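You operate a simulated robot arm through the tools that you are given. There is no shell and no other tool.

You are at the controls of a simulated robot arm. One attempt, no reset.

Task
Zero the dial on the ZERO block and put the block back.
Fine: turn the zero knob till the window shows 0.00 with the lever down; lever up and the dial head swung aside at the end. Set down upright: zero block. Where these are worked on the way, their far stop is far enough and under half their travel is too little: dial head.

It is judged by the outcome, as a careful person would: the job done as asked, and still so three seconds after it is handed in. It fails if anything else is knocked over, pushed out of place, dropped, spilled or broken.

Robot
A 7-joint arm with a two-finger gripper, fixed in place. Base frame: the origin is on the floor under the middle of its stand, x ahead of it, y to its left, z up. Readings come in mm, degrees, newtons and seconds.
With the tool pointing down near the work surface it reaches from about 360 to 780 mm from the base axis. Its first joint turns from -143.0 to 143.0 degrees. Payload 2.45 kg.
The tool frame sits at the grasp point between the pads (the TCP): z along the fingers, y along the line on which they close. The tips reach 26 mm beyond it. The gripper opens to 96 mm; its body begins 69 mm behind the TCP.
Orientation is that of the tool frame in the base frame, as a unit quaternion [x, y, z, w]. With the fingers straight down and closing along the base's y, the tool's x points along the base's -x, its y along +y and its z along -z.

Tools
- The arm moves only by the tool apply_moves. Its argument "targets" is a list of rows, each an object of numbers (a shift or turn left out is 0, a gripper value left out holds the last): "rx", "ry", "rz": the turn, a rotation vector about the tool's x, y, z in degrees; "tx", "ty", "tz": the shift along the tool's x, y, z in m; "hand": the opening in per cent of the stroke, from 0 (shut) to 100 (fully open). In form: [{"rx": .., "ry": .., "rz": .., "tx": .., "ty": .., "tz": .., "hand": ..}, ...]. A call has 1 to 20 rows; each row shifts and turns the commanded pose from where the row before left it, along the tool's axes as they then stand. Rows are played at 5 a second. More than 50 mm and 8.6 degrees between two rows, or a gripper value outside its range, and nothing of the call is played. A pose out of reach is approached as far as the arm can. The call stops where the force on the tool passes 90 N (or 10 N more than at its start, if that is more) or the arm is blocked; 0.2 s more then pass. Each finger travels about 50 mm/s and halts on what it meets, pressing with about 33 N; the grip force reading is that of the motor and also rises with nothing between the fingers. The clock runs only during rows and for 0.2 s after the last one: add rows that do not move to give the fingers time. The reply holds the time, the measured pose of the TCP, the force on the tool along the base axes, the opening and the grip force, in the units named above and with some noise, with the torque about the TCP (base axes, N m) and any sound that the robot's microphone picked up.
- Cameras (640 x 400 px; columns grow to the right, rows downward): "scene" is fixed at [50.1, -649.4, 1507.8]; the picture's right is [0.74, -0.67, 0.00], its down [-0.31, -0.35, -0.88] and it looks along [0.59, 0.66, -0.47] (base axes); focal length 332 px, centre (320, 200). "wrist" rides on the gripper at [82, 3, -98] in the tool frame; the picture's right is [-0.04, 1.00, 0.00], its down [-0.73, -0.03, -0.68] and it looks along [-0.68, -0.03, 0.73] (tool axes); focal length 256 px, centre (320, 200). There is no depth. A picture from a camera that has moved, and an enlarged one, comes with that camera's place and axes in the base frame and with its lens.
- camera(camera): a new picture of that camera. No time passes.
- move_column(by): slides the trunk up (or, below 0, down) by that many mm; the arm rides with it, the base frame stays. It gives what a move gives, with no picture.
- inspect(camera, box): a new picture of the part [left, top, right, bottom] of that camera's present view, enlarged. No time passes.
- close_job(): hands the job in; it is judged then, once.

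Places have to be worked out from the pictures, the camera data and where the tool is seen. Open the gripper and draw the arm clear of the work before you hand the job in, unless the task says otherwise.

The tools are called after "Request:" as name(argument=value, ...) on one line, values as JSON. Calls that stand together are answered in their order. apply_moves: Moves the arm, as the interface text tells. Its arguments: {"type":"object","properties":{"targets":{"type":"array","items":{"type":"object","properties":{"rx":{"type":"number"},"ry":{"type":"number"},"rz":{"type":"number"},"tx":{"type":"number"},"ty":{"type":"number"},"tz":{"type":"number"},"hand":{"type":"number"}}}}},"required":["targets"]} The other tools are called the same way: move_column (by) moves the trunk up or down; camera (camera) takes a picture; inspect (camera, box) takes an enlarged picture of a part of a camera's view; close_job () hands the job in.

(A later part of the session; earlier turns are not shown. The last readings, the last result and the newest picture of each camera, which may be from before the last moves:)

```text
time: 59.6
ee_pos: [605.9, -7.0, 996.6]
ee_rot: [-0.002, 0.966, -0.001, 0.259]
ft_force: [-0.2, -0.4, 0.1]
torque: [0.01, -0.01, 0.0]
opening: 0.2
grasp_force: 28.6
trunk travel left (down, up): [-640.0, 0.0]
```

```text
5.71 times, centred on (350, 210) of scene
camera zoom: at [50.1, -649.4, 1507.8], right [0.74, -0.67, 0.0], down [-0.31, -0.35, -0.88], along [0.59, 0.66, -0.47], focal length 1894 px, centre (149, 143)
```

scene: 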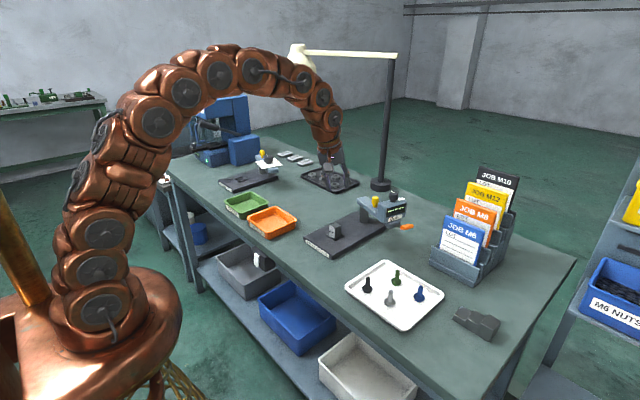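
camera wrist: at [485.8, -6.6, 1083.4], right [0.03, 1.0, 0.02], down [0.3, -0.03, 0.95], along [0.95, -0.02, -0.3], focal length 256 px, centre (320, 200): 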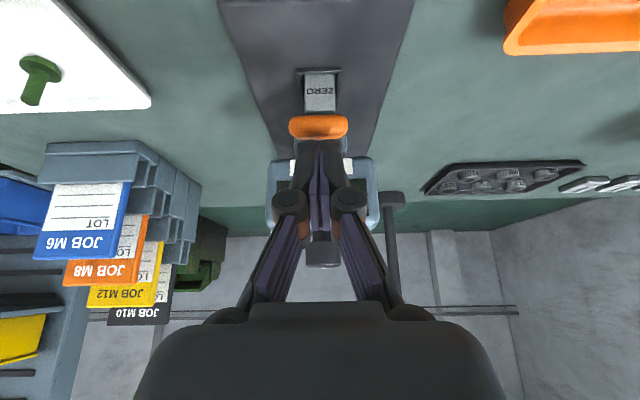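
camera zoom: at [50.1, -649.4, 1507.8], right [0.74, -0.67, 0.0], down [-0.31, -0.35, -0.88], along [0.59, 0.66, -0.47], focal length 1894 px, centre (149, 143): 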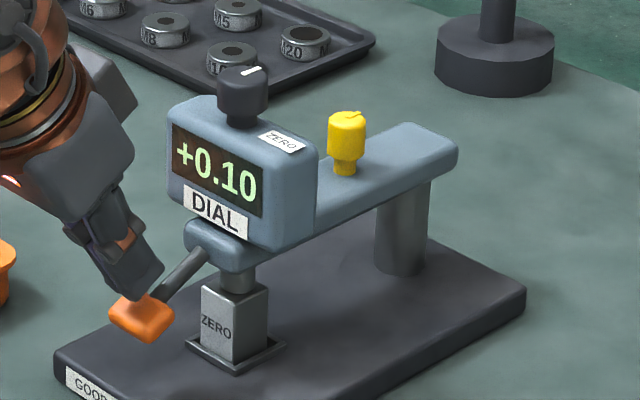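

The lever snapped over and the window now reads +0.10. I'll follow the bar down gently to confirm it is at its lower stop.

Request:
apply_moves(targets=[{"tx": 0.002, "tz": 0.00346}, {"tx": 0.002, "tz": 0.00346}, {"tx": 0.002, "tz": 0.00346}, {"tx": 0.002, "tz": 0.00346}, {"tx": 0.001, "tz": 0.00173}, {}])

Request:
inspect(camera="scene", box=[310, 175, 390, 245])

```text
time: 61.0
ee_pos: [605.6, -7.8, 982.4]
ee_rot: [-0.003, 0.965, 0.0, 0.263]
ft_force: [-5.1, -0.6, 41.4]
torque: [-0.01, 0.04, -0.03]
opening: 6.2
grasp_force: 27.9
trunk travel left (down, up): [-640.0, 0.0]
```

```text
5.71 times, centred on (350, 210) of scene
camera zoom: at [50.1, -649.4, 1507.8], right [0.74, -0.67, 0.0], down [-0.31, -0.35, -0.88], along [0.59, 0.66, -0.47], focal length 1894 px, centre (149, 143)
```

zoom: 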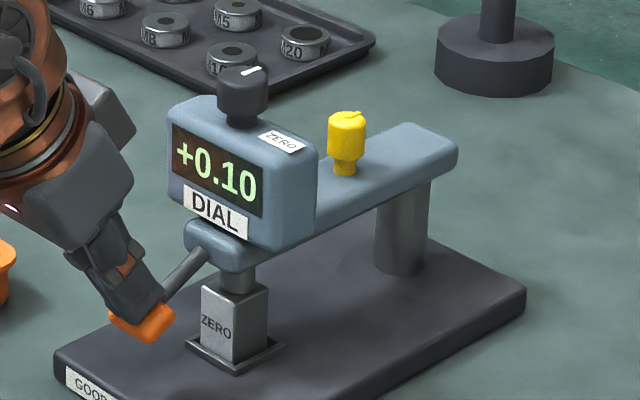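

The lever is on its lower stop (41 N) and the reading is steady at +0.10. I'll back off straight up.

Request:
apply_moves(targets=[{"tx": -0.004, "tz": -0.0069}, {"tx": -0.0075, "tz": -0.013}, {"tx": -0.01, "tz": -0.0173}, {"tx": -0.01, "tz": -0.0173}, {"tx": -0.01, "tz": -0.0173}, {}])

Request:
inspect(camera="scene", box=[310, 165, 390, 245])

Request:
camera(camera="wrist")

```text
time: 62.4
ee_pos: [606.0, -8.0, 1062.0]
ee_rot: [-0.002, 0.966, 0.0, 0.258]
ft_force: [0.1, -0.3, -0.1]
torque: [-0.03, -0.01, -0.01]
opening: 0.3
grasp_force: 28.7
trunk travel left (down, up): [-640.0, 0.0]
```

```text
5.00 times, centred on (350, 205) of scene
camera zoom: at [50.1, -649.4, 1507.8], right [0.74, -0.67, 0.0], down [-0.31, -0.35, -0.88], along [0.59, 0.66, -0.47], focal length 1658 px, centre (170, 175)
```

zoom: 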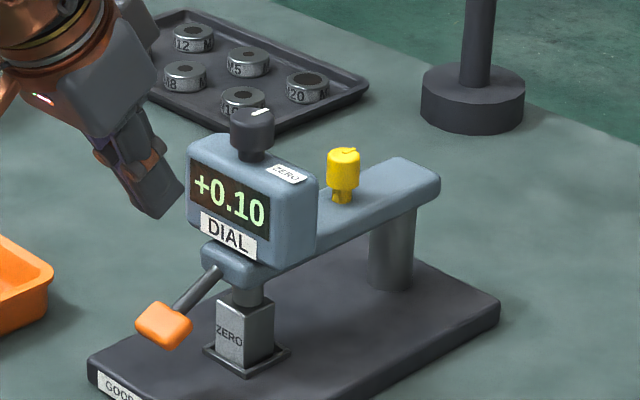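

```text
taken
camera wrist: at [486.6, -5.2, 1107.2], right [0.03, 1.0, 0.02], down [0.3, -0.03, 0.95], along [0.95, -0.02, -0.3], focal length 256 px, centre (320, 200)
```

wrist: 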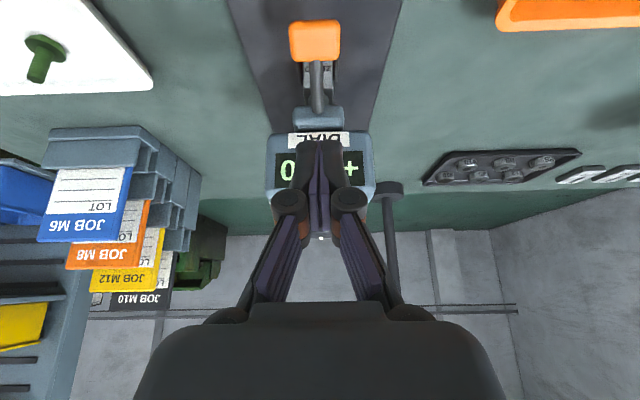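

The lever stays down and reads +0.10. Now I'll rise, straighten the tool to vertical, open the hand and move above the zero knob at about (691, −10).

Request:
apply_moves(targets=[{"tx": -0.0076, "tz": -0.0264}, {"tx": -0.0076, "tz": -0.0264}, {"tx": -0.0076, "tz": -0.0264}, {"ry": 7.5, "hand": 55}, {"ry": 7.5}, {"ry": 7.5}, {"ry": 7.5}, {"tx": -0.025, "tz": 0.006}, {"tx": -0.025, "tz": 0.006}, {"tx": -0.025, "tz": 0.006}, {"tx": -0.025, "tz": 0.006}, {}])

Request:
camera(camera="wrist")

Request:
inspect(camera="scene", box=[300, 130, 400, 245])

```text
time: 65.0
ee_pos: [686.6, -8.6, 1117.7]
ee_rot: [-0.003, 1.0, -0.002, -0.001]
ft_force: [0.8, 0.3, -0.9]
torque: [-0.02, -0.01, -0.03]
opening: 52.9
grasp_force: 0.1
trunk travel left (down, up): [-640.0, 0.0]
```

```text
taken
camera wrist: at [606.2, -5.0, 1217.0], right [0.03, 1.0, 0.0], down [0.73, -0.02, 0.68], along [0.68, -0.02, -0.73], focal length 256 px, centre (320, 200)
```

wrist: 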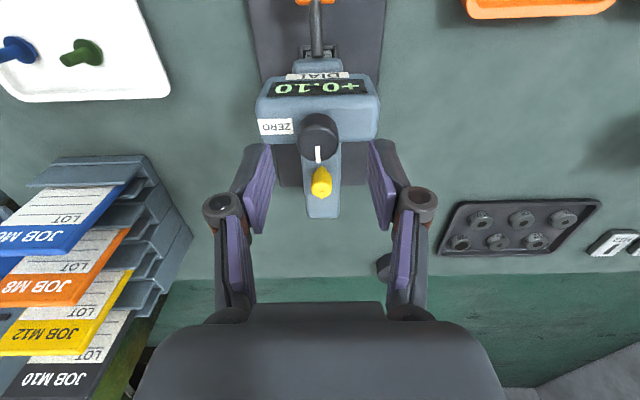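

```text
3.48 times, centred on (350, 188) of scene
camera zoom: at [50.1, -649.4, 1507.8], right [0.74, -0.67, 0.0], down [-0.31, -0.35, -0.88], along [0.59, 0.66, -0.47], focal length 1153 px, centre (216, 244)
```

zoom: 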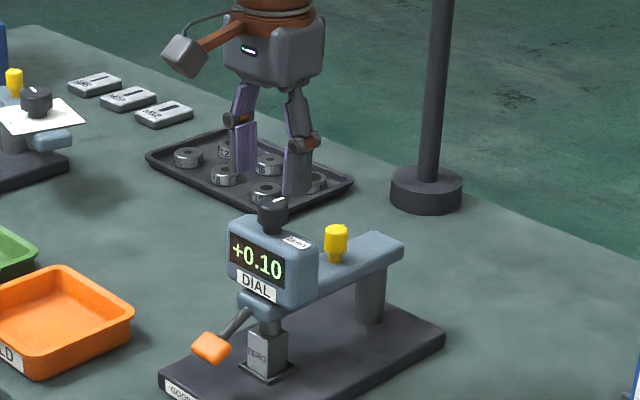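

I have the knob, its white mark and the window all in view. Enlarging for the knob position.

Request:
inspect(camera="wrist", box=[240, 60, 400, 220])

Request:
inspect(camera="scene", box=[320, 170, 390, 240])

```text
2.50 times, centred on (320, 140) of wrist
camera zoom: at [606.2, -5.0, 1217.0], right [0.03, 1.0, 0.0], down [0.73, -0.02, 0.68], along [0.68, -0.02, -0.73], focal length 640 px, centre (320, 350)
```

zoom: 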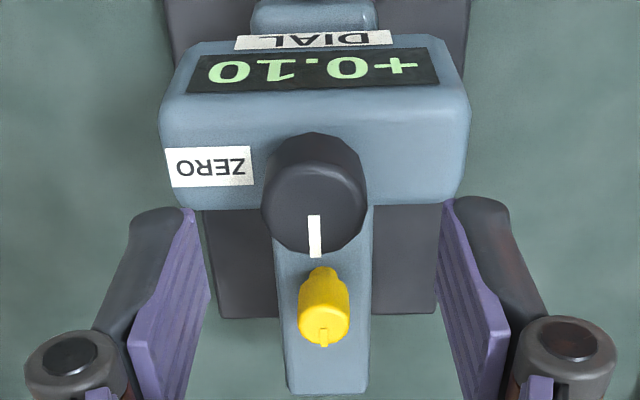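

```text
5.71 times, centred on (355, 205) of scene
camera zoom: at [50.1, -649.4, 1507.8], right [0.74, -0.67, 0.0], down [-0.31, -0.35, -0.88], along [0.59, 0.66, -0.47], focal length 1894 px, centre (120, 171)
```

zoom: 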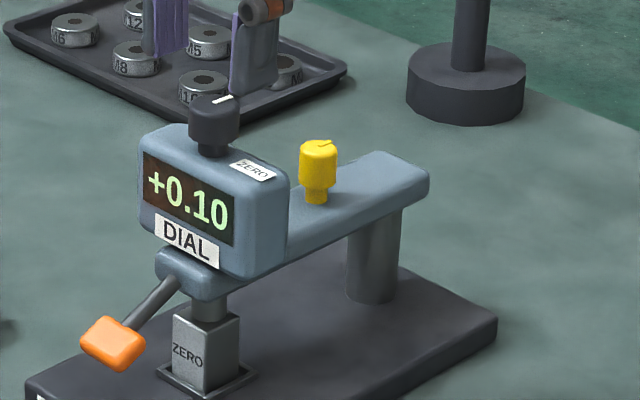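

The knob centre is at about (693, −9.5), top near 1066, 28 mm diameter; the head top is near 1035. I'll align and come down to z 1085, check, then go to about 1071.

Request:
apply_moves(targets=[{"tx": -0.0065, "ty": -0.001, "tz": 0.008}, {"tz": 0.012}, {"tz": 0.012}, {}])

Request:
inspect(camera="wrist", box=[200, 40, 440, 260])

Request:
inspect(camera="scene", box=[310, 160, 390, 230])

```text
time: 66.0
ee_pos: [692.0, -7.7, 1086.3]
ee_rot: [-0.003, 1.0, 0.0, 0.001]
ft_force: [0.0, 0.1, 0.1]
torque: [0.02, -0.03, -0.02]
opening: 52.8
grasp_force: 0.2
trunk travel left (down, up): [-640.0, 0.0]
```

```text
1.82 times, centred on (320, 150) of wrist
camera zoom: at [611.5, -5.3, 1184.8], right [0.04, 1.0, 0.0], down [0.73, -0.02, 0.68], along [0.68, -0.02, -0.73], focal length 465 px, centre (320, 291)
```

zoom: 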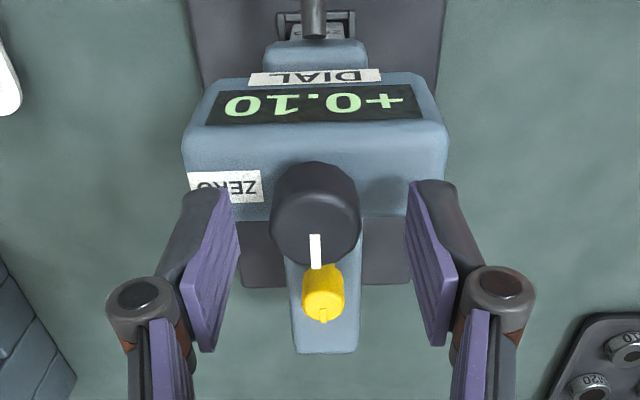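

```text
5.71 times, centred on (350, 195) of scene
camera zoom: at [50.1, -649.4, 1507.8], right [0.74, -0.67, 0.0], down [-0.31, -0.35, -0.88], along [0.59, 0.66, -0.47], focal length 1894 px, centre (149, 229)
```

zoom: 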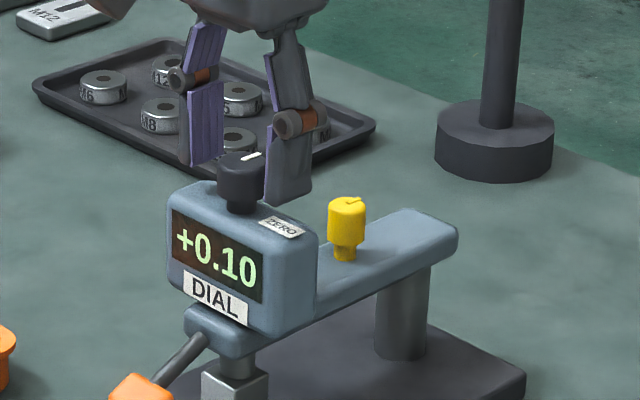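

The knob is about 2–3 mm ahead in x and 1 mm in −y from the TCP. I'll correct and lower to z≈1071.

Request:
apply_moves(targets=[{"tx": -0.0025, "ty": -0.001, "tz": 0.005}, {"tz": 0.005}, {"tz": 0.005}, {}])

Request:
inspect(camera="wrist", box=[200, 40, 440, 260])

Request:
inspect(camera="scene", box=[310, 160, 390, 230])

```text
time: 67.0
ee_pos: [693.1, -9.5, 1070.7]
ee_rot: [-0.003, 1.0, 0.0, -0.001]
ft_force: [0.3, -0.5, 0.2]
torque: [0.0, -0.01, 0.0]
opening: 52.7
grasp_force: 0.0
trunk travel left (down, up): [-640.0, 0.0]
```

```text
1.82 times, centred on (320, 150) of wrist
camera zoom: at [613.9, -6.6, 1170.0], right [0.04, 1.0, 0.0], down [0.73, -0.02, 0.68], along [0.68, -0.02, -0.73], focal length 465 px, centre (320, 291)
```

zoom: 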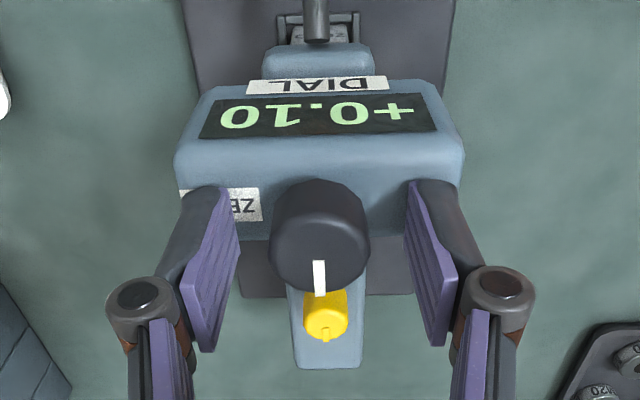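

```text
5.71 times, centred on (350, 195) of scene
camera zoom: at [50.1, -649.4, 1507.8], right [0.74, -0.67, 0.0], down [-0.31, -0.35, -0.88], along [0.59, 0.66, -0.47], focal length 1894 px, centre (149, 229)
```

zoom: 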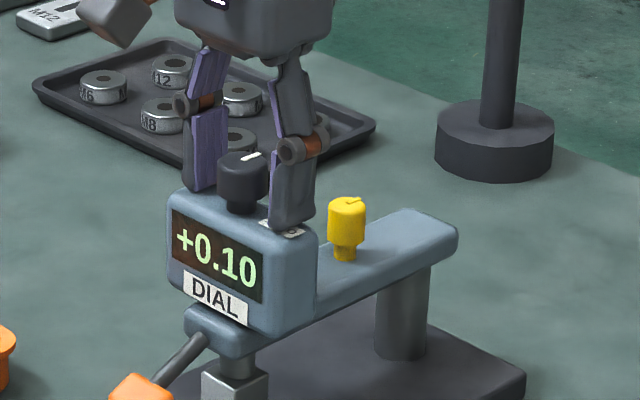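

The fingers straddle the knob and the window stays readable. I'll shift 1.5 mm more and close on the knob.

Request:
apply_moves(targets=[{"tx": -0.0015}, {"hand": 0}, {"hand": 0}, {"hand": 0}, {"hand": 0}, {}])

Request:
inspect(camera="wrist", box=[200, 40, 440, 260])

Request:
inspect(camera="scene", box=[310, 160, 390, 230])

```text
time: 68.4
ee_pos: [695.8, -9.0, 1071.1]
ee_rot: [-0.002, 1.0, -0.001, -0.001]
ft_force: [0.5, 0.4, 3.6]
torque: [-0.03, 0.01, 0.02]
opening: 26.7
grasp_force: 45.3
trunk travel left (down, up): [-640.0, 0.0]
```

```text
1.82 times, centred on (320, 150) of wrist
camera zoom: at [615.2, -7.0, 1170.4], right [0.04, 1.0, 0.0], down [0.73, -0.02, 0.68], along [0.68, -0.02, -0.73], focal length 465 px, centre (320, 291)
```

zoom: 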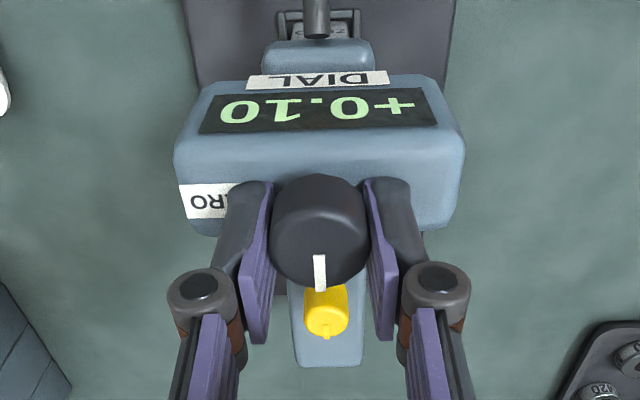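

```text
5.71 times, centred on (350, 195) of scene
camera zoom: at [50.1, -649.4, 1507.8], right [0.74, -0.67, 0.0], down [-0.31, -0.35, -0.88], along [0.59, 0.66, -0.47], focal length 1894 px, centre (149, 229)
```

zoom: 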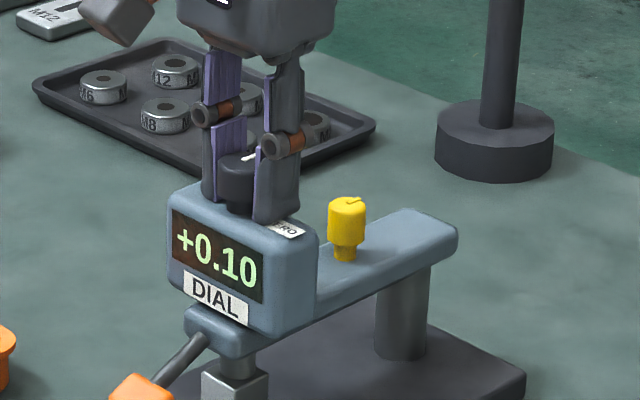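

The knob is gripped. I'll turn 5° one way and read the window.

Request:
apply_moves(targets=[{"rz": 2.5}, {"rz": 2.5}, {}])

Request:
inspect(camera="scene", box=[310, 160, 390, 230])

```text
time: 69.2
ee_pos: [695.8, -10.8, 1071.2]
ee_rot: [0.042, 0.999, -0.001, 0.001]
ft_force: [2.7, -3.4, 9.4]
torque: [-0.05, 0.05, 0.01]
opening: 26.6
grasp_force: 44.9
trunk travel left (down, up): [-640.0, 0.0]
```

```text
5.71 times, centred on (350, 195) of scene
camera zoom: at [50.1, -649.4, 1507.8], right [0.74, -0.67, 0.0], down [-0.31, -0.35, -0.88], along [0.59, 0.66, -0.47], focal length 1894 px, centre (149, 229)
```

zoom: 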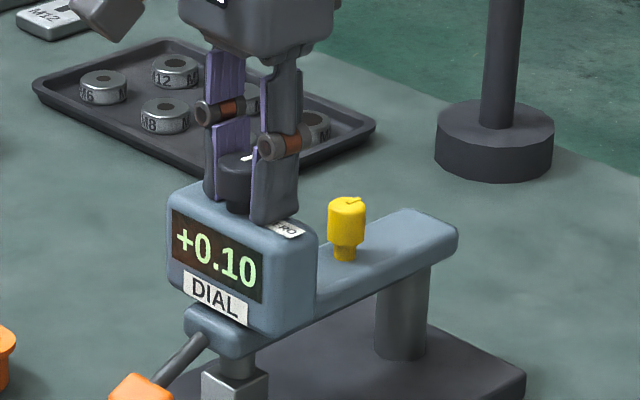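

No change yet in the reading. I'll check whether the white mark turned with the fingers.

Request:
inspect(camera="wrist", box=[240, 60, 400, 220])

```text
2.50 times, centred on (320, 140) of wrist
camera zoom: at [615.7, 0.0, 1170.3], right [0.12, 0.99, 0.0], down [0.73, -0.09, 0.68], along [0.67, -0.08, -0.73], focal length 640 px, centre (320, 350)
```

zoom: 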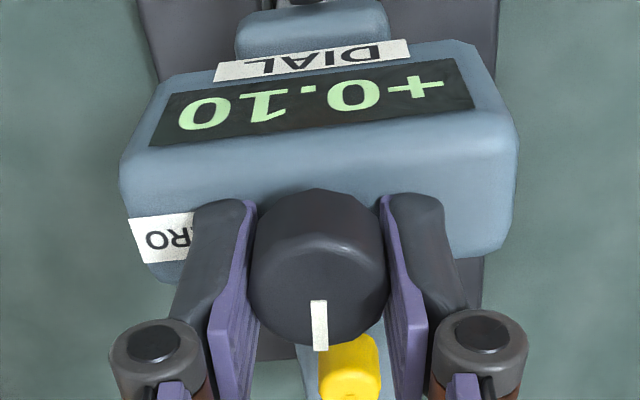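

The mark turned with the hand, so the knob is turning; the scale must be coarse. I'll turn another 15° and read again.

Request:
apply_moves(targets=[{"rz": 5}, {"rz": 5}, {"rz": 5}, {}])

Request:
inspect(camera="scene", box=[310, 160, 390, 230])

Request:
inspect(camera="wrist", box=[240, 60, 400, 220])

```text
time: 70.2
ee_pos: [695.9, -11.8, 1071.2]
ee_rot: [0.173, 0.985, -0.001, 0.0]
ft_force: [3.6, -14.1, 11.3]
torque: [-0.23, 0.05, 0.04]
opening: 26.6
grasp_force: 45.2
trunk travel left (down, up): [-640.0, 0.0]
```

```text
5.71 times, centred on (350, 195) of scene
camera zoom: at [50.1, -649.4, 1507.8], right [0.74, -0.67, 0.0], down [-0.31, -0.35, -0.88], along [0.59, 0.66, -0.47], focal length 1894 px, centre (149, 229)
```

zoom: 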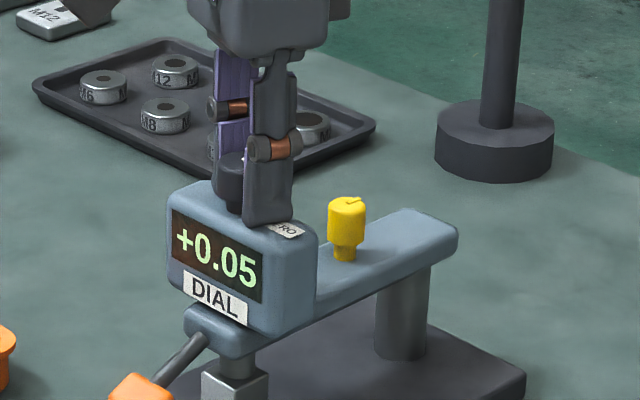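

```text
2.50 times, centred on (320, 140) of wrist
camera zoom: at [620.8, 19.3, 1170.3], right [0.38, 0.93, 0.0], down [0.68, -0.28, 0.68], along [0.63, -0.26, -0.73], focal length 640 px, centre (320, 350)
```

zoom: 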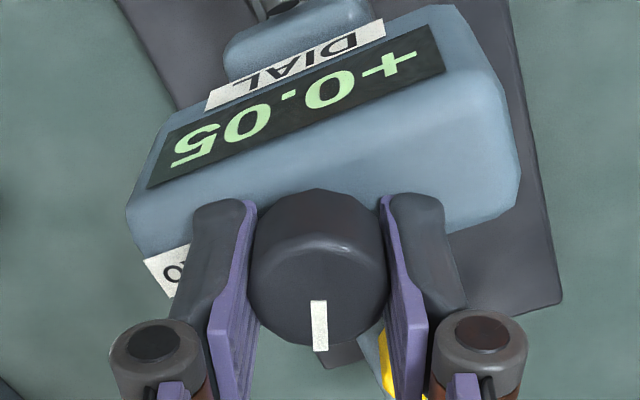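

Now +0.05, the right direction. A side force has built up (−14 N in y), so I'll ease the hand 2 mm toward −y and continue with 5° more.

Request:
apply_moves(targets=[{"tx": -0.0007, "ty": -0.0019}, {"rz": 5}, {}])

Request:
inspect(camera="scene", box=[310, 160, 390, 230])

```text
time: 71.0
ee_pos: [694.6, -12.6, 1071.4]
ee_rot: [0.214, 0.977, 0.0, 0.0]
ft_force: [-1.1, -7.7, 11.7]
torque: [-0.01, 0.13, 0.0]
opening: 26.7
grasp_force: 45.5
trunk travel left (down, up): [-640.0, 0.0]
```

```text
5.71 times, centred on (350, 195) of scene
camera zoom: at [50.1, -649.4, 1507.8], right [0.74, -0.67, 0.0], down [-0.31, -0.35, -0.88], along [0.59, 0.66, -0.47], focal length 1894 px, centre (149, 229)
```

zoom: 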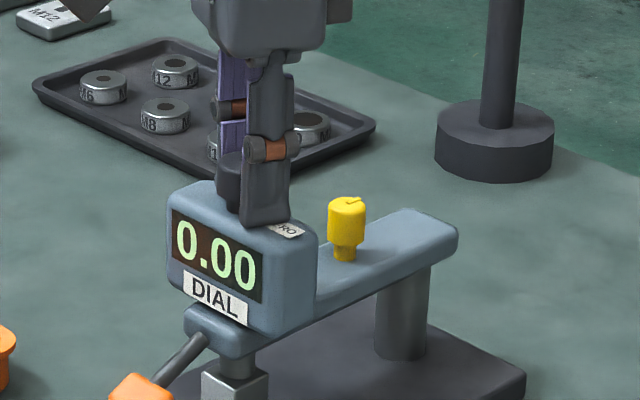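

The window reads 0.00. I'll confirm with the wrist camera before letting go.

Request:
inspect(camera="wrist", box=[220, 40, 420, 220])

Request:
inspect(camera="scene", box=[325, 195, 355, 220])

```text
2.22 times, centred on (320, 130) of wrist
camera zoom: at [623.6, 25.1, 1170.4], right [0.45, 0.89, 0.0], down [0.65, -0.33, 0.68], along [0.6, -0.31, -0.73], focal length 569 px, centre (320, 356)
```

zoom: 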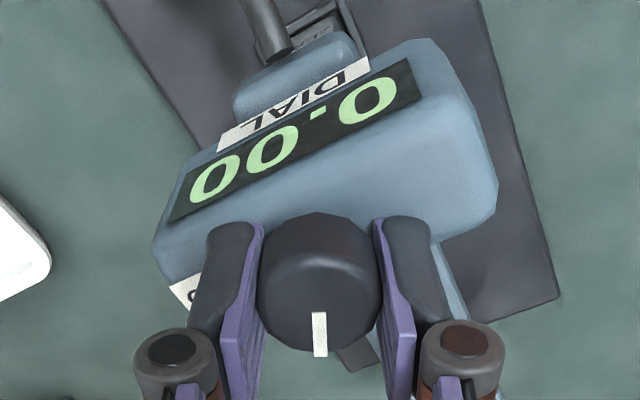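

```text
16.00 times, centred on (340, 208) of scene
camera zoom: at [50.1, -649.4, 1507.8], right [0.74, -0.67, 0.0], down [-0.31, -0.35, -0.88], along [0.59, 0.66, -0.47], focal length 5304 px, centre (0, 80)
```

zoom: 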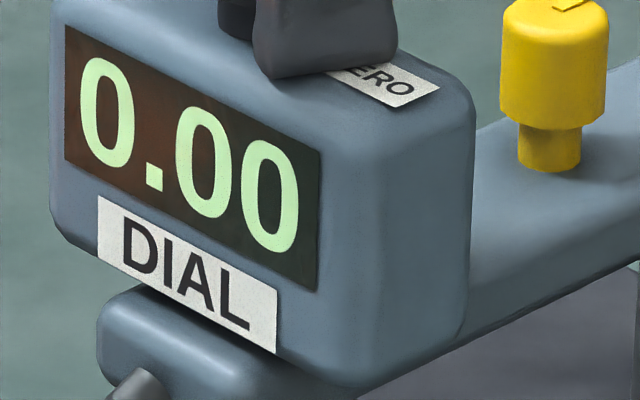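

Both cameras show 0.00. I'll ease off the residual side force and open the fingers.

Request:
apply_moves(targets=[{"tx": -0.0004, "ty": -0.0009}, {"hand": 40}, {"hand": 55}, {}, {}])

Request:
inspect(camera="scene", box=[310, 160, 390, 230])

Request:
inspect(camera="wrist", box=[220, 40, 420, 220])

```text
time: 72.2
ee_pos: [696.0, -14.6, 1071.5]
ee_rot: [0.214, 0.977, -0.001, 0.0]
ft_force: [0.7, 0.3, -0.4]
torque: [0.01, 0.01, 0.01]
opening: 53.0
grasp_force: 0.0
trunk travel left (down, up): [-640.0, 0.0]
```

```text
5.71 times, centred on (350, 195) of scene
camera zoom: at [50.1, -649.4, 1507.8], right [0.74, -0.67, 0.0], down [-0.31, -0.35, -0.88], along [0.59, 0.66, -0.47], focal length 1894 px, centre (149, 229)
```

zoom: 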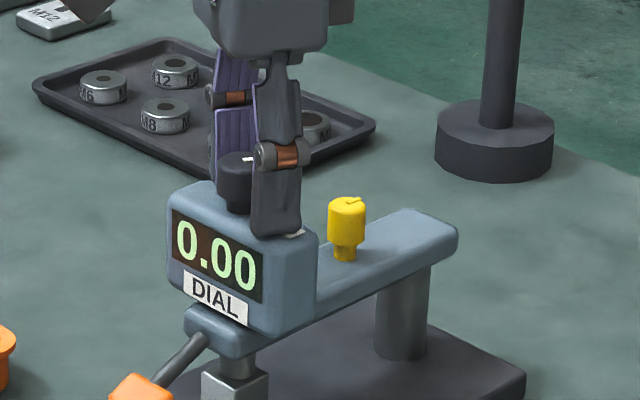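

```text
2.22 times, centred on (320, 130) of wrist
camera zoom: at [624.2, 24.1, 1169.7], right [0.45, 0.89, 0.0], down [0.65, -0.33, 0.68], along [0.6, -0.31, -0.73], focal length 569 px, centre (320, 356)
```

zoom: 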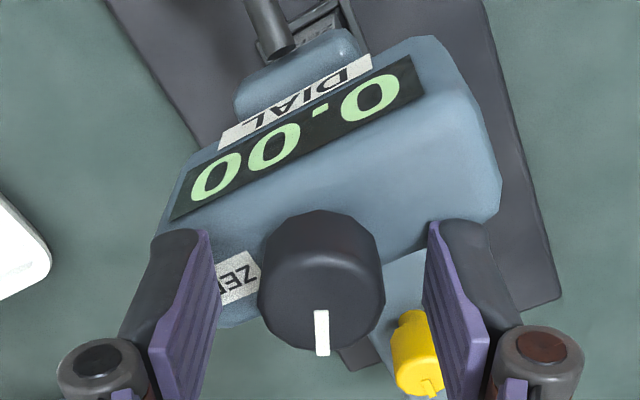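

Released and still 0.00. I'll rise straight up and re-read with nothing touching the dial.

Request:
apply_moves(targets=[{"tz": -0.008}, {"tz": -0.015}, {"tz": -0.02}, {"tz": -0.025}, {"rz": -8}, {"rz": -8}, {"rz": -8.3}, {}])

Request:
inspect(camera="scene", box=[310, 165, 390, 240])

Request:
camera(camera="wrist")

```text
time: 74.0
ee_pos: [696.8, -12.7, 1139.9]
ee_rot: [0.003, 1.0, -0.001, 0.0]
ft_force: [0.7, 0.2, -0.1]
torque: [0.02, -0.02, 0.0]
opening: 52.7
grasp_force: 0.0
trunk travel left (down, up): [-640.0, 0.0]
```

```text
5.33 times, centred on (350, 202) of scene
camera zoom: at [50.1, -649.4, 1507.8], right [0.74, -0.67, 0.0], down [-0.31, -0.35, -0.88], along [0.59, 0.66, -0.47], focal length 1768 px, centre (160, 187)
```

zoom: 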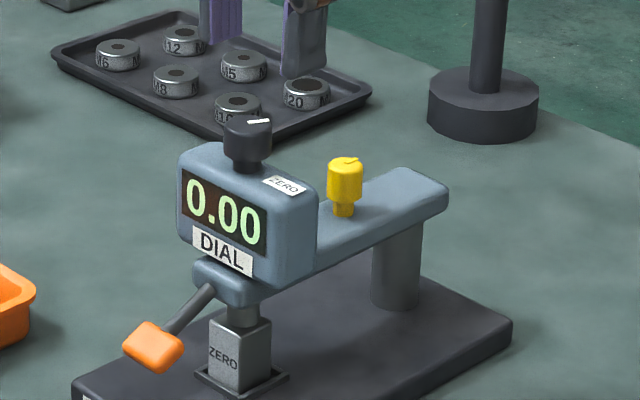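

```text
taken
camera wrist: at [615.1, -8.9, 1237.9], right [0.05, 1.0, 0.0], down [0.73, -0.03, 0.68], along [0.68, -0.03, -0.73], focal length 256 px, centre (320, 200)
```

wrist: 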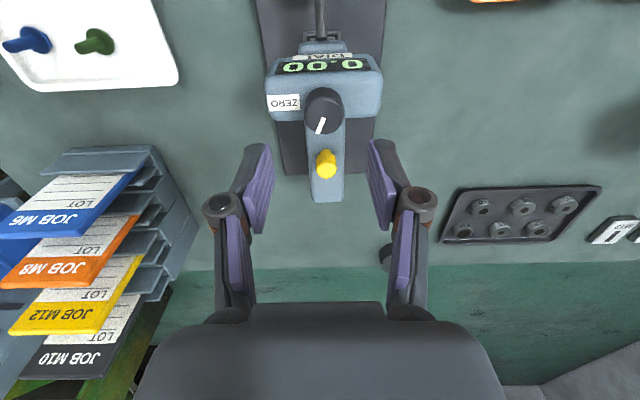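

The dial holds 0.00 untouched with the lever down. Next I lift the lever: I'll retreat in front of the head, tilt 30° and look at the lever bar for a two-sided grip on its ends.

Request:
apply_moves(targets=[{"tx": 0.03, "ty": 0.001}, {"tx": 0.035, "ty": 0.001}, {"tx": 0.035, "ty": 0.001}, {"tx": 0.035, "ty": 0.001, "hand": 58}, {"ry": -7.5}, {"ry": -7.5}, {"ry": -7.5}, {"ry": -7.5}, {}])

Request:
inspect(camera="wrist", box=[240, 0, 400, 200])

Request:
inspect(camera="scene", box=[315, 185, 385, 245])

```text
time: 76.0
ee_pos: [560.7, -8.3, 1139.2]
ee_rot: [0.003, 0.966, -0.002, 0.259]
ft_force: [-0.3, 0.4, 0.2]
torque: [0.0, 0.03, 0.03]
opening: 55.4
grasp_force: 0.1
trunk travel left (down, up): [-640.0, 0.0]
```

```text
2.00 times, centred on (320, 100) of wrist
camera zoom: at [442.0, -3.5, 1183.9], right [0.04, 1.0, 0.02], down [0.29, -0.03, 0.96], along [0.95, -0.03, -0.3], focal length 512 px, centre (320, 400)
```

zoom: 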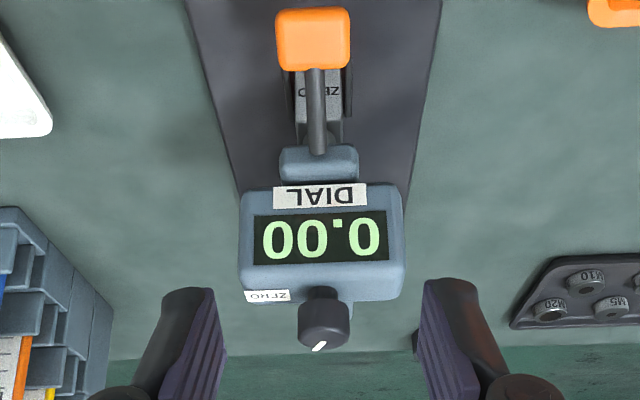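

```text
6.67 times, centred on (350, 215) of scene
camera zoom: at [50.1, -649.4, 1507.8], right [0.74, -0.67, 0.0], down [-0.31, -0.35, -0.88], along [0.59, 0.66, -0.47], focal length 2210 px, centre (120, 100)
```

zoom: 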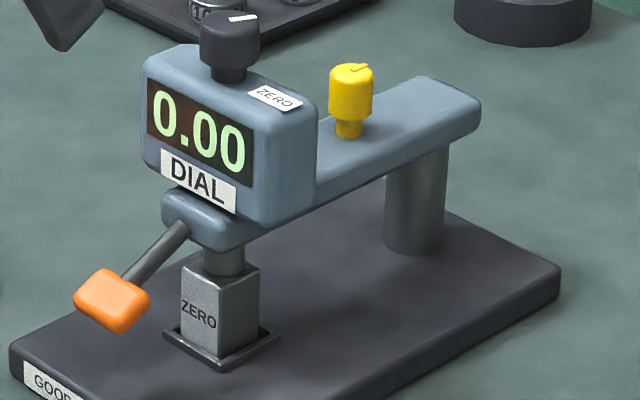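

The lever paddle is centred near (621, −9.4, 947). I'll approach along the tilted tool axis with open fingers either side of it.

Request:
apply_moves(targets=[{"tx": 0.0147, "ty": -0.0004, "tz": 0.0354}, {"tx": 0.0147, "ty": -0.0004, "tz": 0.0354}, {"tx": 0.0147, "ty": -0.0004, "tz": 0.0354}, {"tz": 0.025}, {"tz": 0.02}, {}])

Request:
camera(camera="wrist")

Request:
inspect(camera="scene", box=[295, 175, 385, 245])

```text
time: 77.4
ee_pos: [599.3, -10.4, 985.6]
ee_rot: [0.004, 0.966, -0.002, 0.259]
ft_force: [-0.4, 0.9, 0.3]
torque: [-0.02, -0.01, 0.02]
opening: 55.6
grasp_force: 0.2
trunk travel left (down, up): [-640.0, 0.0]
```

```text
taken
camera wrist: at [480.5, -5.5, 1030.4], right [0.04, 1.0, 0.02], down [0.3, -0.03, 0.95], along [0.95, -0.03, -0.3], focal length 256 px, centre (320, 200)
```

wrist: 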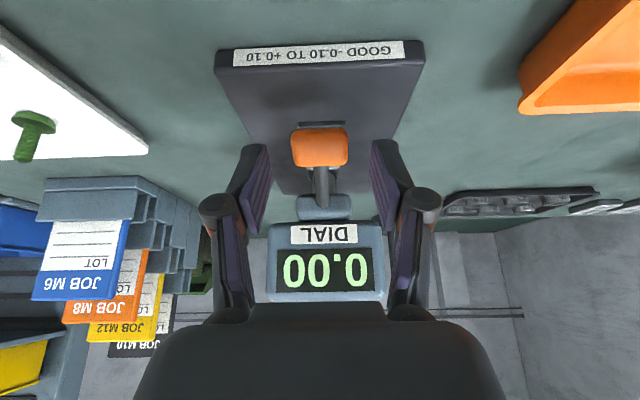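

```text
5.71 times, centred on (340, 210) of scene
camera zoom: at [50.1, -649.4, 1507.8], right [0.74, -0.67, 0.0], down [-0.31, -0.35, -0.88], along [0.59, 0.66, -0.47], focal length 1894 px, centre (206, 143)
```

zoom: 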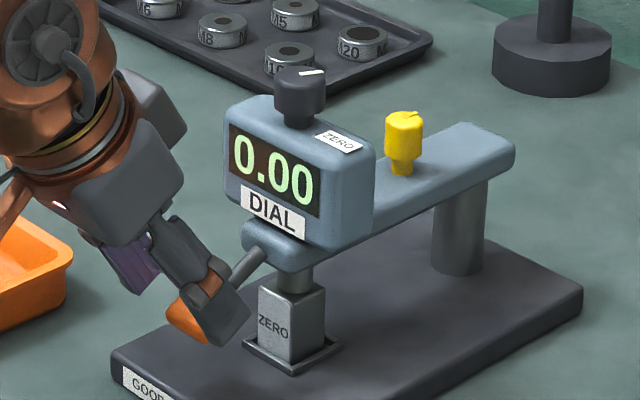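

The paddle is centred between the fingers. I'll advance the remaining 42 mm along the tool axis.

Request:
apply_moves(targets=[{"tz": 0.014}, {"tz": 0.014}, {"tz": 0.014}, {}])

Request:
inspect(camera="wrist", box=[200, 100, 440, 300])

Request:
inspect(camera="scene", box=[295, 185, 385, 250])

```text
time: 78.4
ee_pos: [620.0, -10.9, 950.1]
ee_rot: [0.004, 0.966, -0.002, 0.258]
ft_force: [0.0, -0.6, 0.2]
torque: [0.0, 0.0, 0.02]
opening: 55.7
grasp_force: 0.1
trunk travel left (down, up): [-640.0, 0.0]
```

```text
2.00 times, centred on (320, 200) of wrist
camera zoom: at [501.3, -6.3, 995.4], right [0.04, 1.0, 0.02], down [0.3, -0.03, 0.95], along [0.95, -0.03, -0.3], focal length 512 px, centre (320, 200)
```

zoom: 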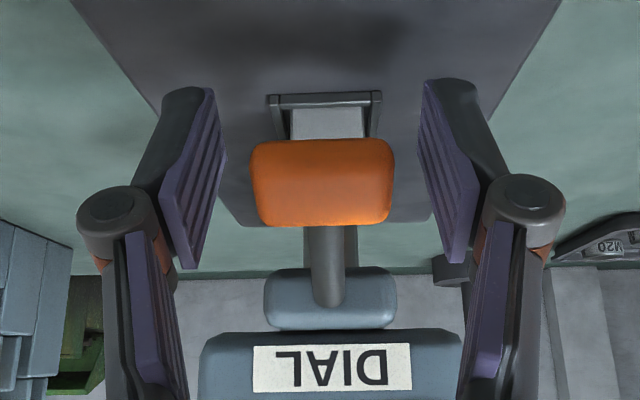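

```text
6.15 times, centred on (340, 218) of scene
camera zoom: at [50.1, -649.4, 1507.8], right [0.74, -0.67, 0.0], down [-0.31, -0.35, -0.88], along [0.59, 0.66, -0.47], focal length 2040 px, centre (197, 92)
```

zoom: 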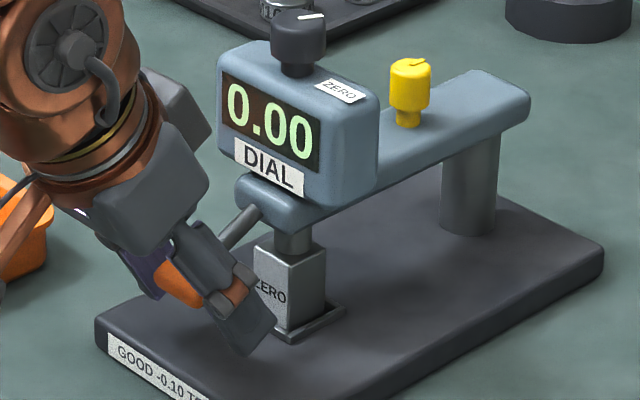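

Well centred. I'll close on the paddle ends.

Request:
apply_moves(targets=[{"hand": 0}, {"hand": 0}, {"hand": 0}, {"hand": 0}])

Request:
inspect(camera="scene", box=[295, 185, 385, 250])

```text
time: 79.4
ee_pos: [620.0, -10.4, 950.6]
ee_rot: [0.002, 0.966, -0.002, 0.259]
ft_force: [-1.0, 0.7, -0.3]
torque: [-0.18, 0.03, 0.29]
opening: 32.3
grasp_force: 44.7
trunk travel left (down, up): [-640.0, 0.0]
```

```text
6.15 times, centred on (340, 218) of scene
camera zoom: at [50.1, -649.4, 1507.8], right [0.74, -0.67, 0.0], down [-0.31, -0.35, -0.88], along [0.59, 0.66, -0.47], focal length 2040 px, centre (197, 92)
```

zoom: 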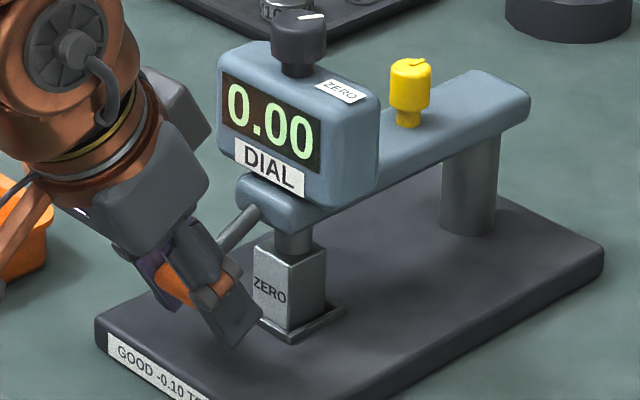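

The paddle is gripped (32 mm). I'll lift it along its arc: first half, then check.

Request:
apply_moves(targets=[{"tx": -0.001, "tz": -0.0044}, {"tx": -0.001, "tz": -0.0044}, {"tx": -0.0018, "tz": -0.0042}, {"tx": -0.0018, "tz": -0.0042}, {"tx": -0.0025, "tz": -0.0038}, {"tx": -0.0025, "tz": -0.0038}, {}])

Request:
inspect(camera="scene", box=[295, 185, 385, 250])

```text
time: 81.0
ee_pos: [614.5, -10.1, 975.9]
ee_rot: [0.003, 0.966, -0.002, 0.258]
ft_force: [-16.9, 0.5, -23.9]
torque: [0.03, 1.18, 0.33]
opening: 32.7
grasp_force: 44.9
trunk travel left (down, up): [-640.0, 0.0]
```

```text
6.15 times, centred on (340, 218) of scene
camera zoom: at [50.1, -649.4, 1507.8], right [0.74, -0.67, 0.0], down [-0.31, -0.35, -0.88], along [0.59, 0.66, -0.47], focal length 2040 px, centre (197, 92)
```

zoom: 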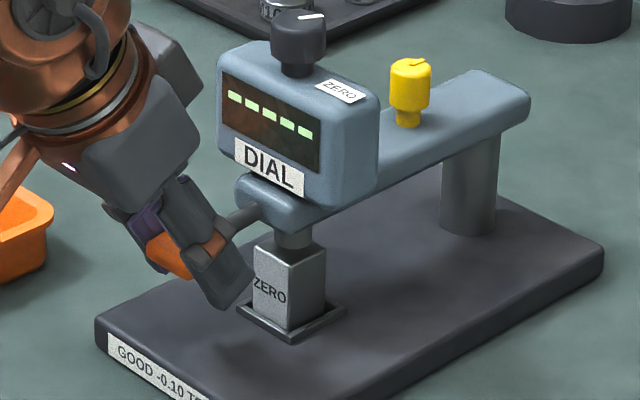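

The window went blank, so the lever is lifting, with some resistance (−24 N z). I'll check how the paddle sits in the pads.

Request:
inspect(camera="wrist", box=[200, 100, 440, 300])

Request:
inspect(camera="scene", box=[310, 205, 350, 240])

```text
2.00 times, centred on (320, 200) of wrist
camera zoom: at [496.2, -5.9, 1021.0], right [0.04, 1.0, 0.02], down [0.3, -0.03, 0.95], along [0.95, -0.03, -0.3], focal length 512 px, centre (320, 200)
```

zoom: 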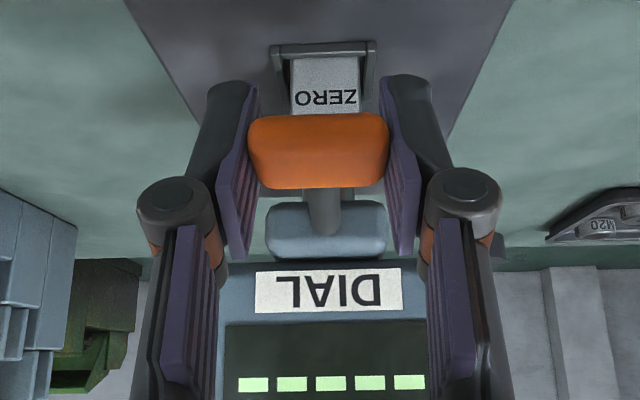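

```text
11.43 times, centred on (330, 222) of scene
camera zoom: at [50.1, -649.4, 1507.8], right [0.74, -0.67, 0.0], down [-0.31, -0.35, -0.88], along [0.59, 0.66, -0.47], focal length 3789 px, centre (206, -57)
```

zoom: 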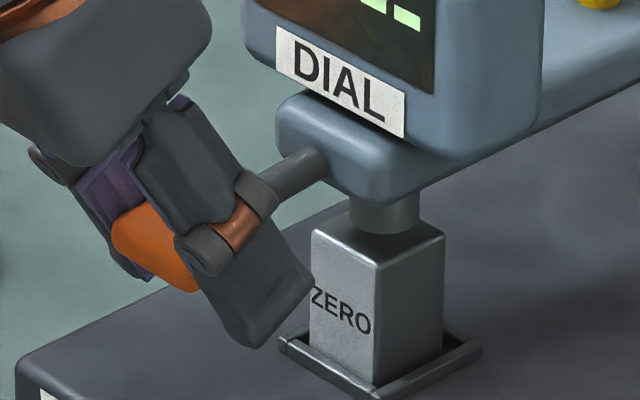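

The paddle is still squarely in the pads and the spindle is off the block. I'll continue the arc upward, untilting the hand slightly as the lever turns.

Request:
apply_moves(targets=[{"tx": -0.0026, "tz": -0.0038, "ry": 3}, {"tx": -0.0026, "tz": -0.0038, "ry": 3}, {"tx": -0.0029, "tz": -0.0029, "ry": 3}, {}])

Request:
inspect(camera="scene", box=[295, 185, 385, 250])

Request:
inspect(camera="wrist", box=[200, 100, 440, 300])

```text
time: 82.0
ee_pos: [620.0, -9.2, 990.3]
ee_rot: [0.003, 0.983, -0.001, 0.184]
ft_force: [-15.0, 0.9, -16.2]
torque: [-0.01, 0.95, 0.12]
opening: 32.6
grasp_force: 44.8
trunk travel left (down, up): [-640.0, 0.0]
```

```text
6.15 times, centred on (340, 218) of scene
camera zoom: at [50.1, -649.4, 1507.8], right [0.74, -0.67, 0.0], down [-0.31, -0.35, -0.88], along [0.59, 0.66, -0.47], focal length 2040 px, centre (197, 92)
```

zoom: 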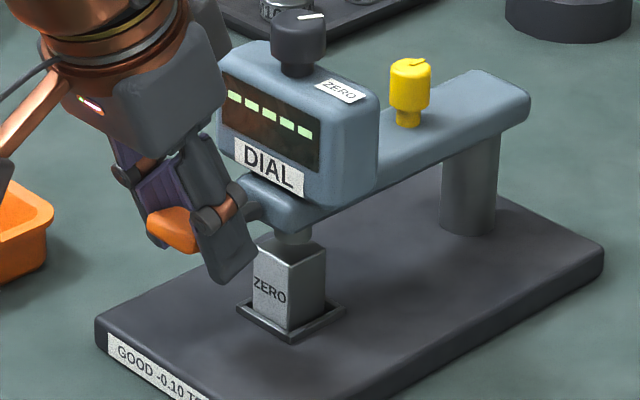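

```text
2.00 times, centred on (320, 200) of wrist
camera zoom: at [508.4, -5.7, 1053.4], right [0.04, 1.0, 0.01], down [0.44, -0.03, 0.9], along [0.9, -0.03, -0.44], focal length 512 px, centre (320, 200)
```

zoom: 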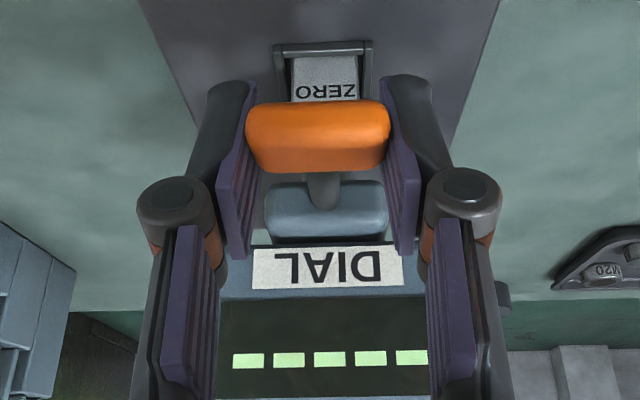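

The lever is near the top; the paddle slid about 8 mm toward the tips, so I need a bit more lift.

Request:
apply_moves(targets=[{"tx": -0.0035, "tz": -0.0045}, {"tx": -0.0035, "tz": -0.0045}, {}])

Request:
inspect(camera="scene", box=[295, 185, 385, 250])

Request:
inspect(camera="wrist", box=[200, 100, 440, 300])

```text
time: 82.8
ee_pos: [620.9, -9.3, 999.2]
ee_rot: [0.004, 0.984, -0.001, 0.181]
ft_force: [-10.2, -0.6, -23.7]
torque: [0.03, 1.25, 0.1]
opening: 33.0
grasp_force: 45.1
trunk travel left (down, up): [-640.0, 0.0]
```

```text
6.15 times, centred on (340, 218) of scene
camera zoom: at [50.1, -649.4, 1507.8], right [0.74, -0.67, 0.0], down [-0.31, -0.35, -0.88], along [0.59, 0.66, -0.47], focal length 2040 px, centre (197, 92)
```

zoom: 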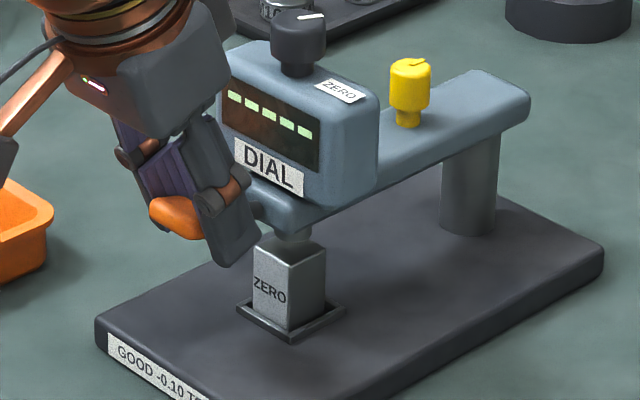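

```text
2.00 times, centred on (320, 200) of wrist
camera zoom: at [510.9, -5.6, 1062.9], right [0.04, 1.0, 0.01], down [0.44, -0.03, 0.9], along [0.9, -0.03, -0.44], focal length 512 px, centre (320, 200)
```

zoom: 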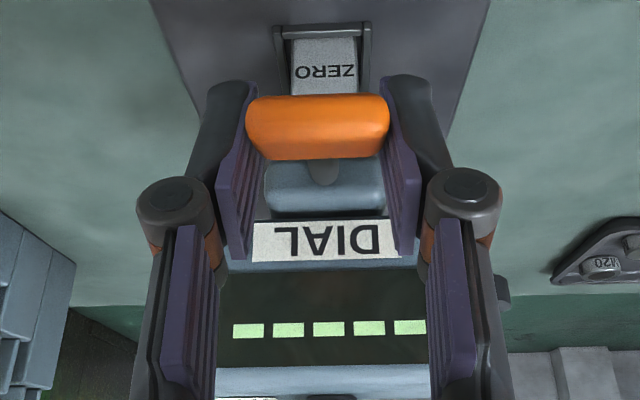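

The paddle is now at about (620, 989), matching its original raised position. I'll open the fingers and see that it stays.

Request:
apply_moves(targets=[{"hand": 40}, {"hand": 58}, {}, {}])

Request:
inspect(camera="scene", box=[295, 185, 385, 250])

Request:
inspect(camera="wrist", box=[200, 100, 440, 300])

```text
time: 83.8
ee_pos: [622.0, -10.4, 1000.3]
ee_rot: [0.003, 0.983, -0.002, 0.183]
ft_force: [0.0, -0.1, 0.3]
torque: [0.03, 0.01, -0.02]
opening: 55.8
grasp_force: 0.1
trunk travel left (down, up): [-640.0, 0.0]
```

```text
6.15 times, centred on (340, 218) of scene
camera zoom: at [50.1, -649.4, 1507.8], right [0.74, -0.67, 0.0], down [-0.31, -0.35, -0.88], along [0.59, 0.66, -0.47], focal length 2040 px, centre (197, 92)
```

zoom: 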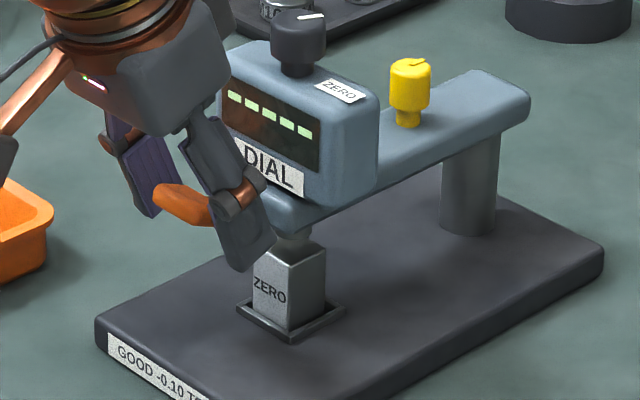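

```text
2.00 times, centred on (320, 200) of wrist
camera zoom: at [511.0, -5.6, 1063.5], right [0.04, 1.0, 0.01], down [0.44, -0.03, 0.9], along [0.9, -0.03, -0.44], focal length 512 px, centre (320, 200)
```

zoom: 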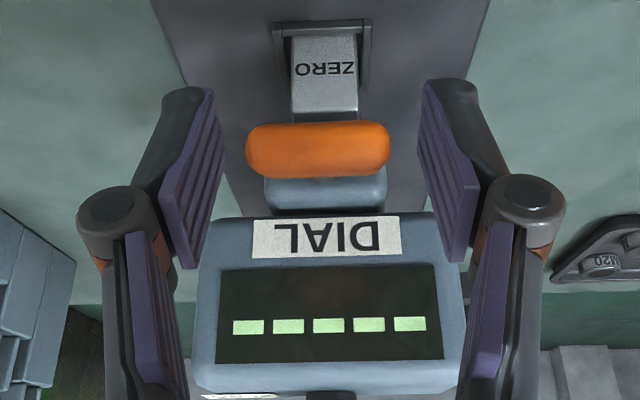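

The lever snapped to its upper stop and the window is blank. I'll back out along the tool axis, rise, and set the hand back to the handle-caging orientation (tilt 15°, yaw 30°).

Request:
apply_moves(targets=[{"tz": -0.02}, {"tz": -0.03}, {"tz": -0.03}, {"tx": -0.01, "tz": -0.035}, {"tx": -0.005, "tz": -0.02}, {"ry": 6.2, "hand": 36}, {"rz": -7.5}, {"rz": -7.5}, {"rz": -7.5}, {"rz": -7.5}, {}])

Request:
inspect(camera="scene", box=[295, 165, 385, 245])

Request:
camera(camera="wrist")

```text
time: 86.2
ee_pos: [587.6, -7.9, 1130.4]
ee_rot: [-0.254, 0.959, -0.035, 0.124]
ft_force: [-0.6, -0.6, -0.6]
torque: [0.01, -0.03, -0.02]
opening: 34.7
grasp_force: 0.0
trunk travel left (down, up): [-640.0, 0.0]
```

```text
5.00 times, centred on (340, 205) of scene
camera zoom: at [50.1, -649.4, 1507.8], right [0.74, -0.67, 0.0], down [-0.31, -0.35, -0.88], along [0.59, 0.66, -0.47], focal length 1658 px, centre (220, 175)
```

zoom: 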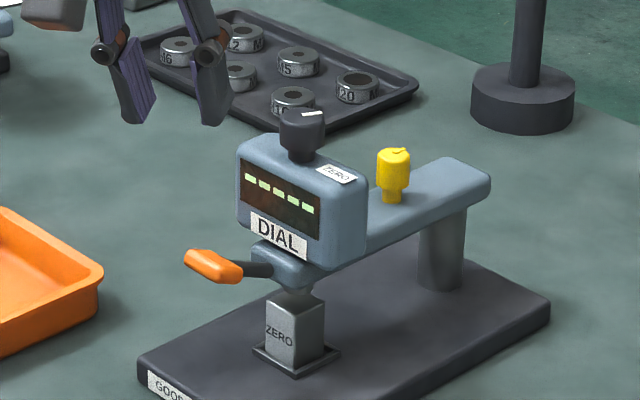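

```text
taken
camera wrist: at [492.9, -45.9, 1208.4], right [-0.44, 0.89, -0.12], down [0.46, 0.34, 0.82], along [0.77, 0.31, -0.56], focal length 256 px, centre (320, 200)
```

wrist: 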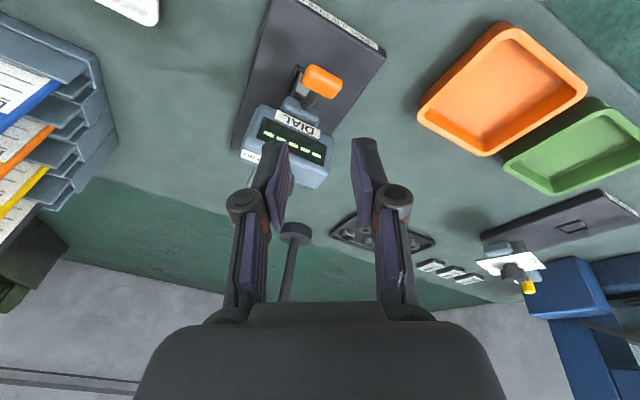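

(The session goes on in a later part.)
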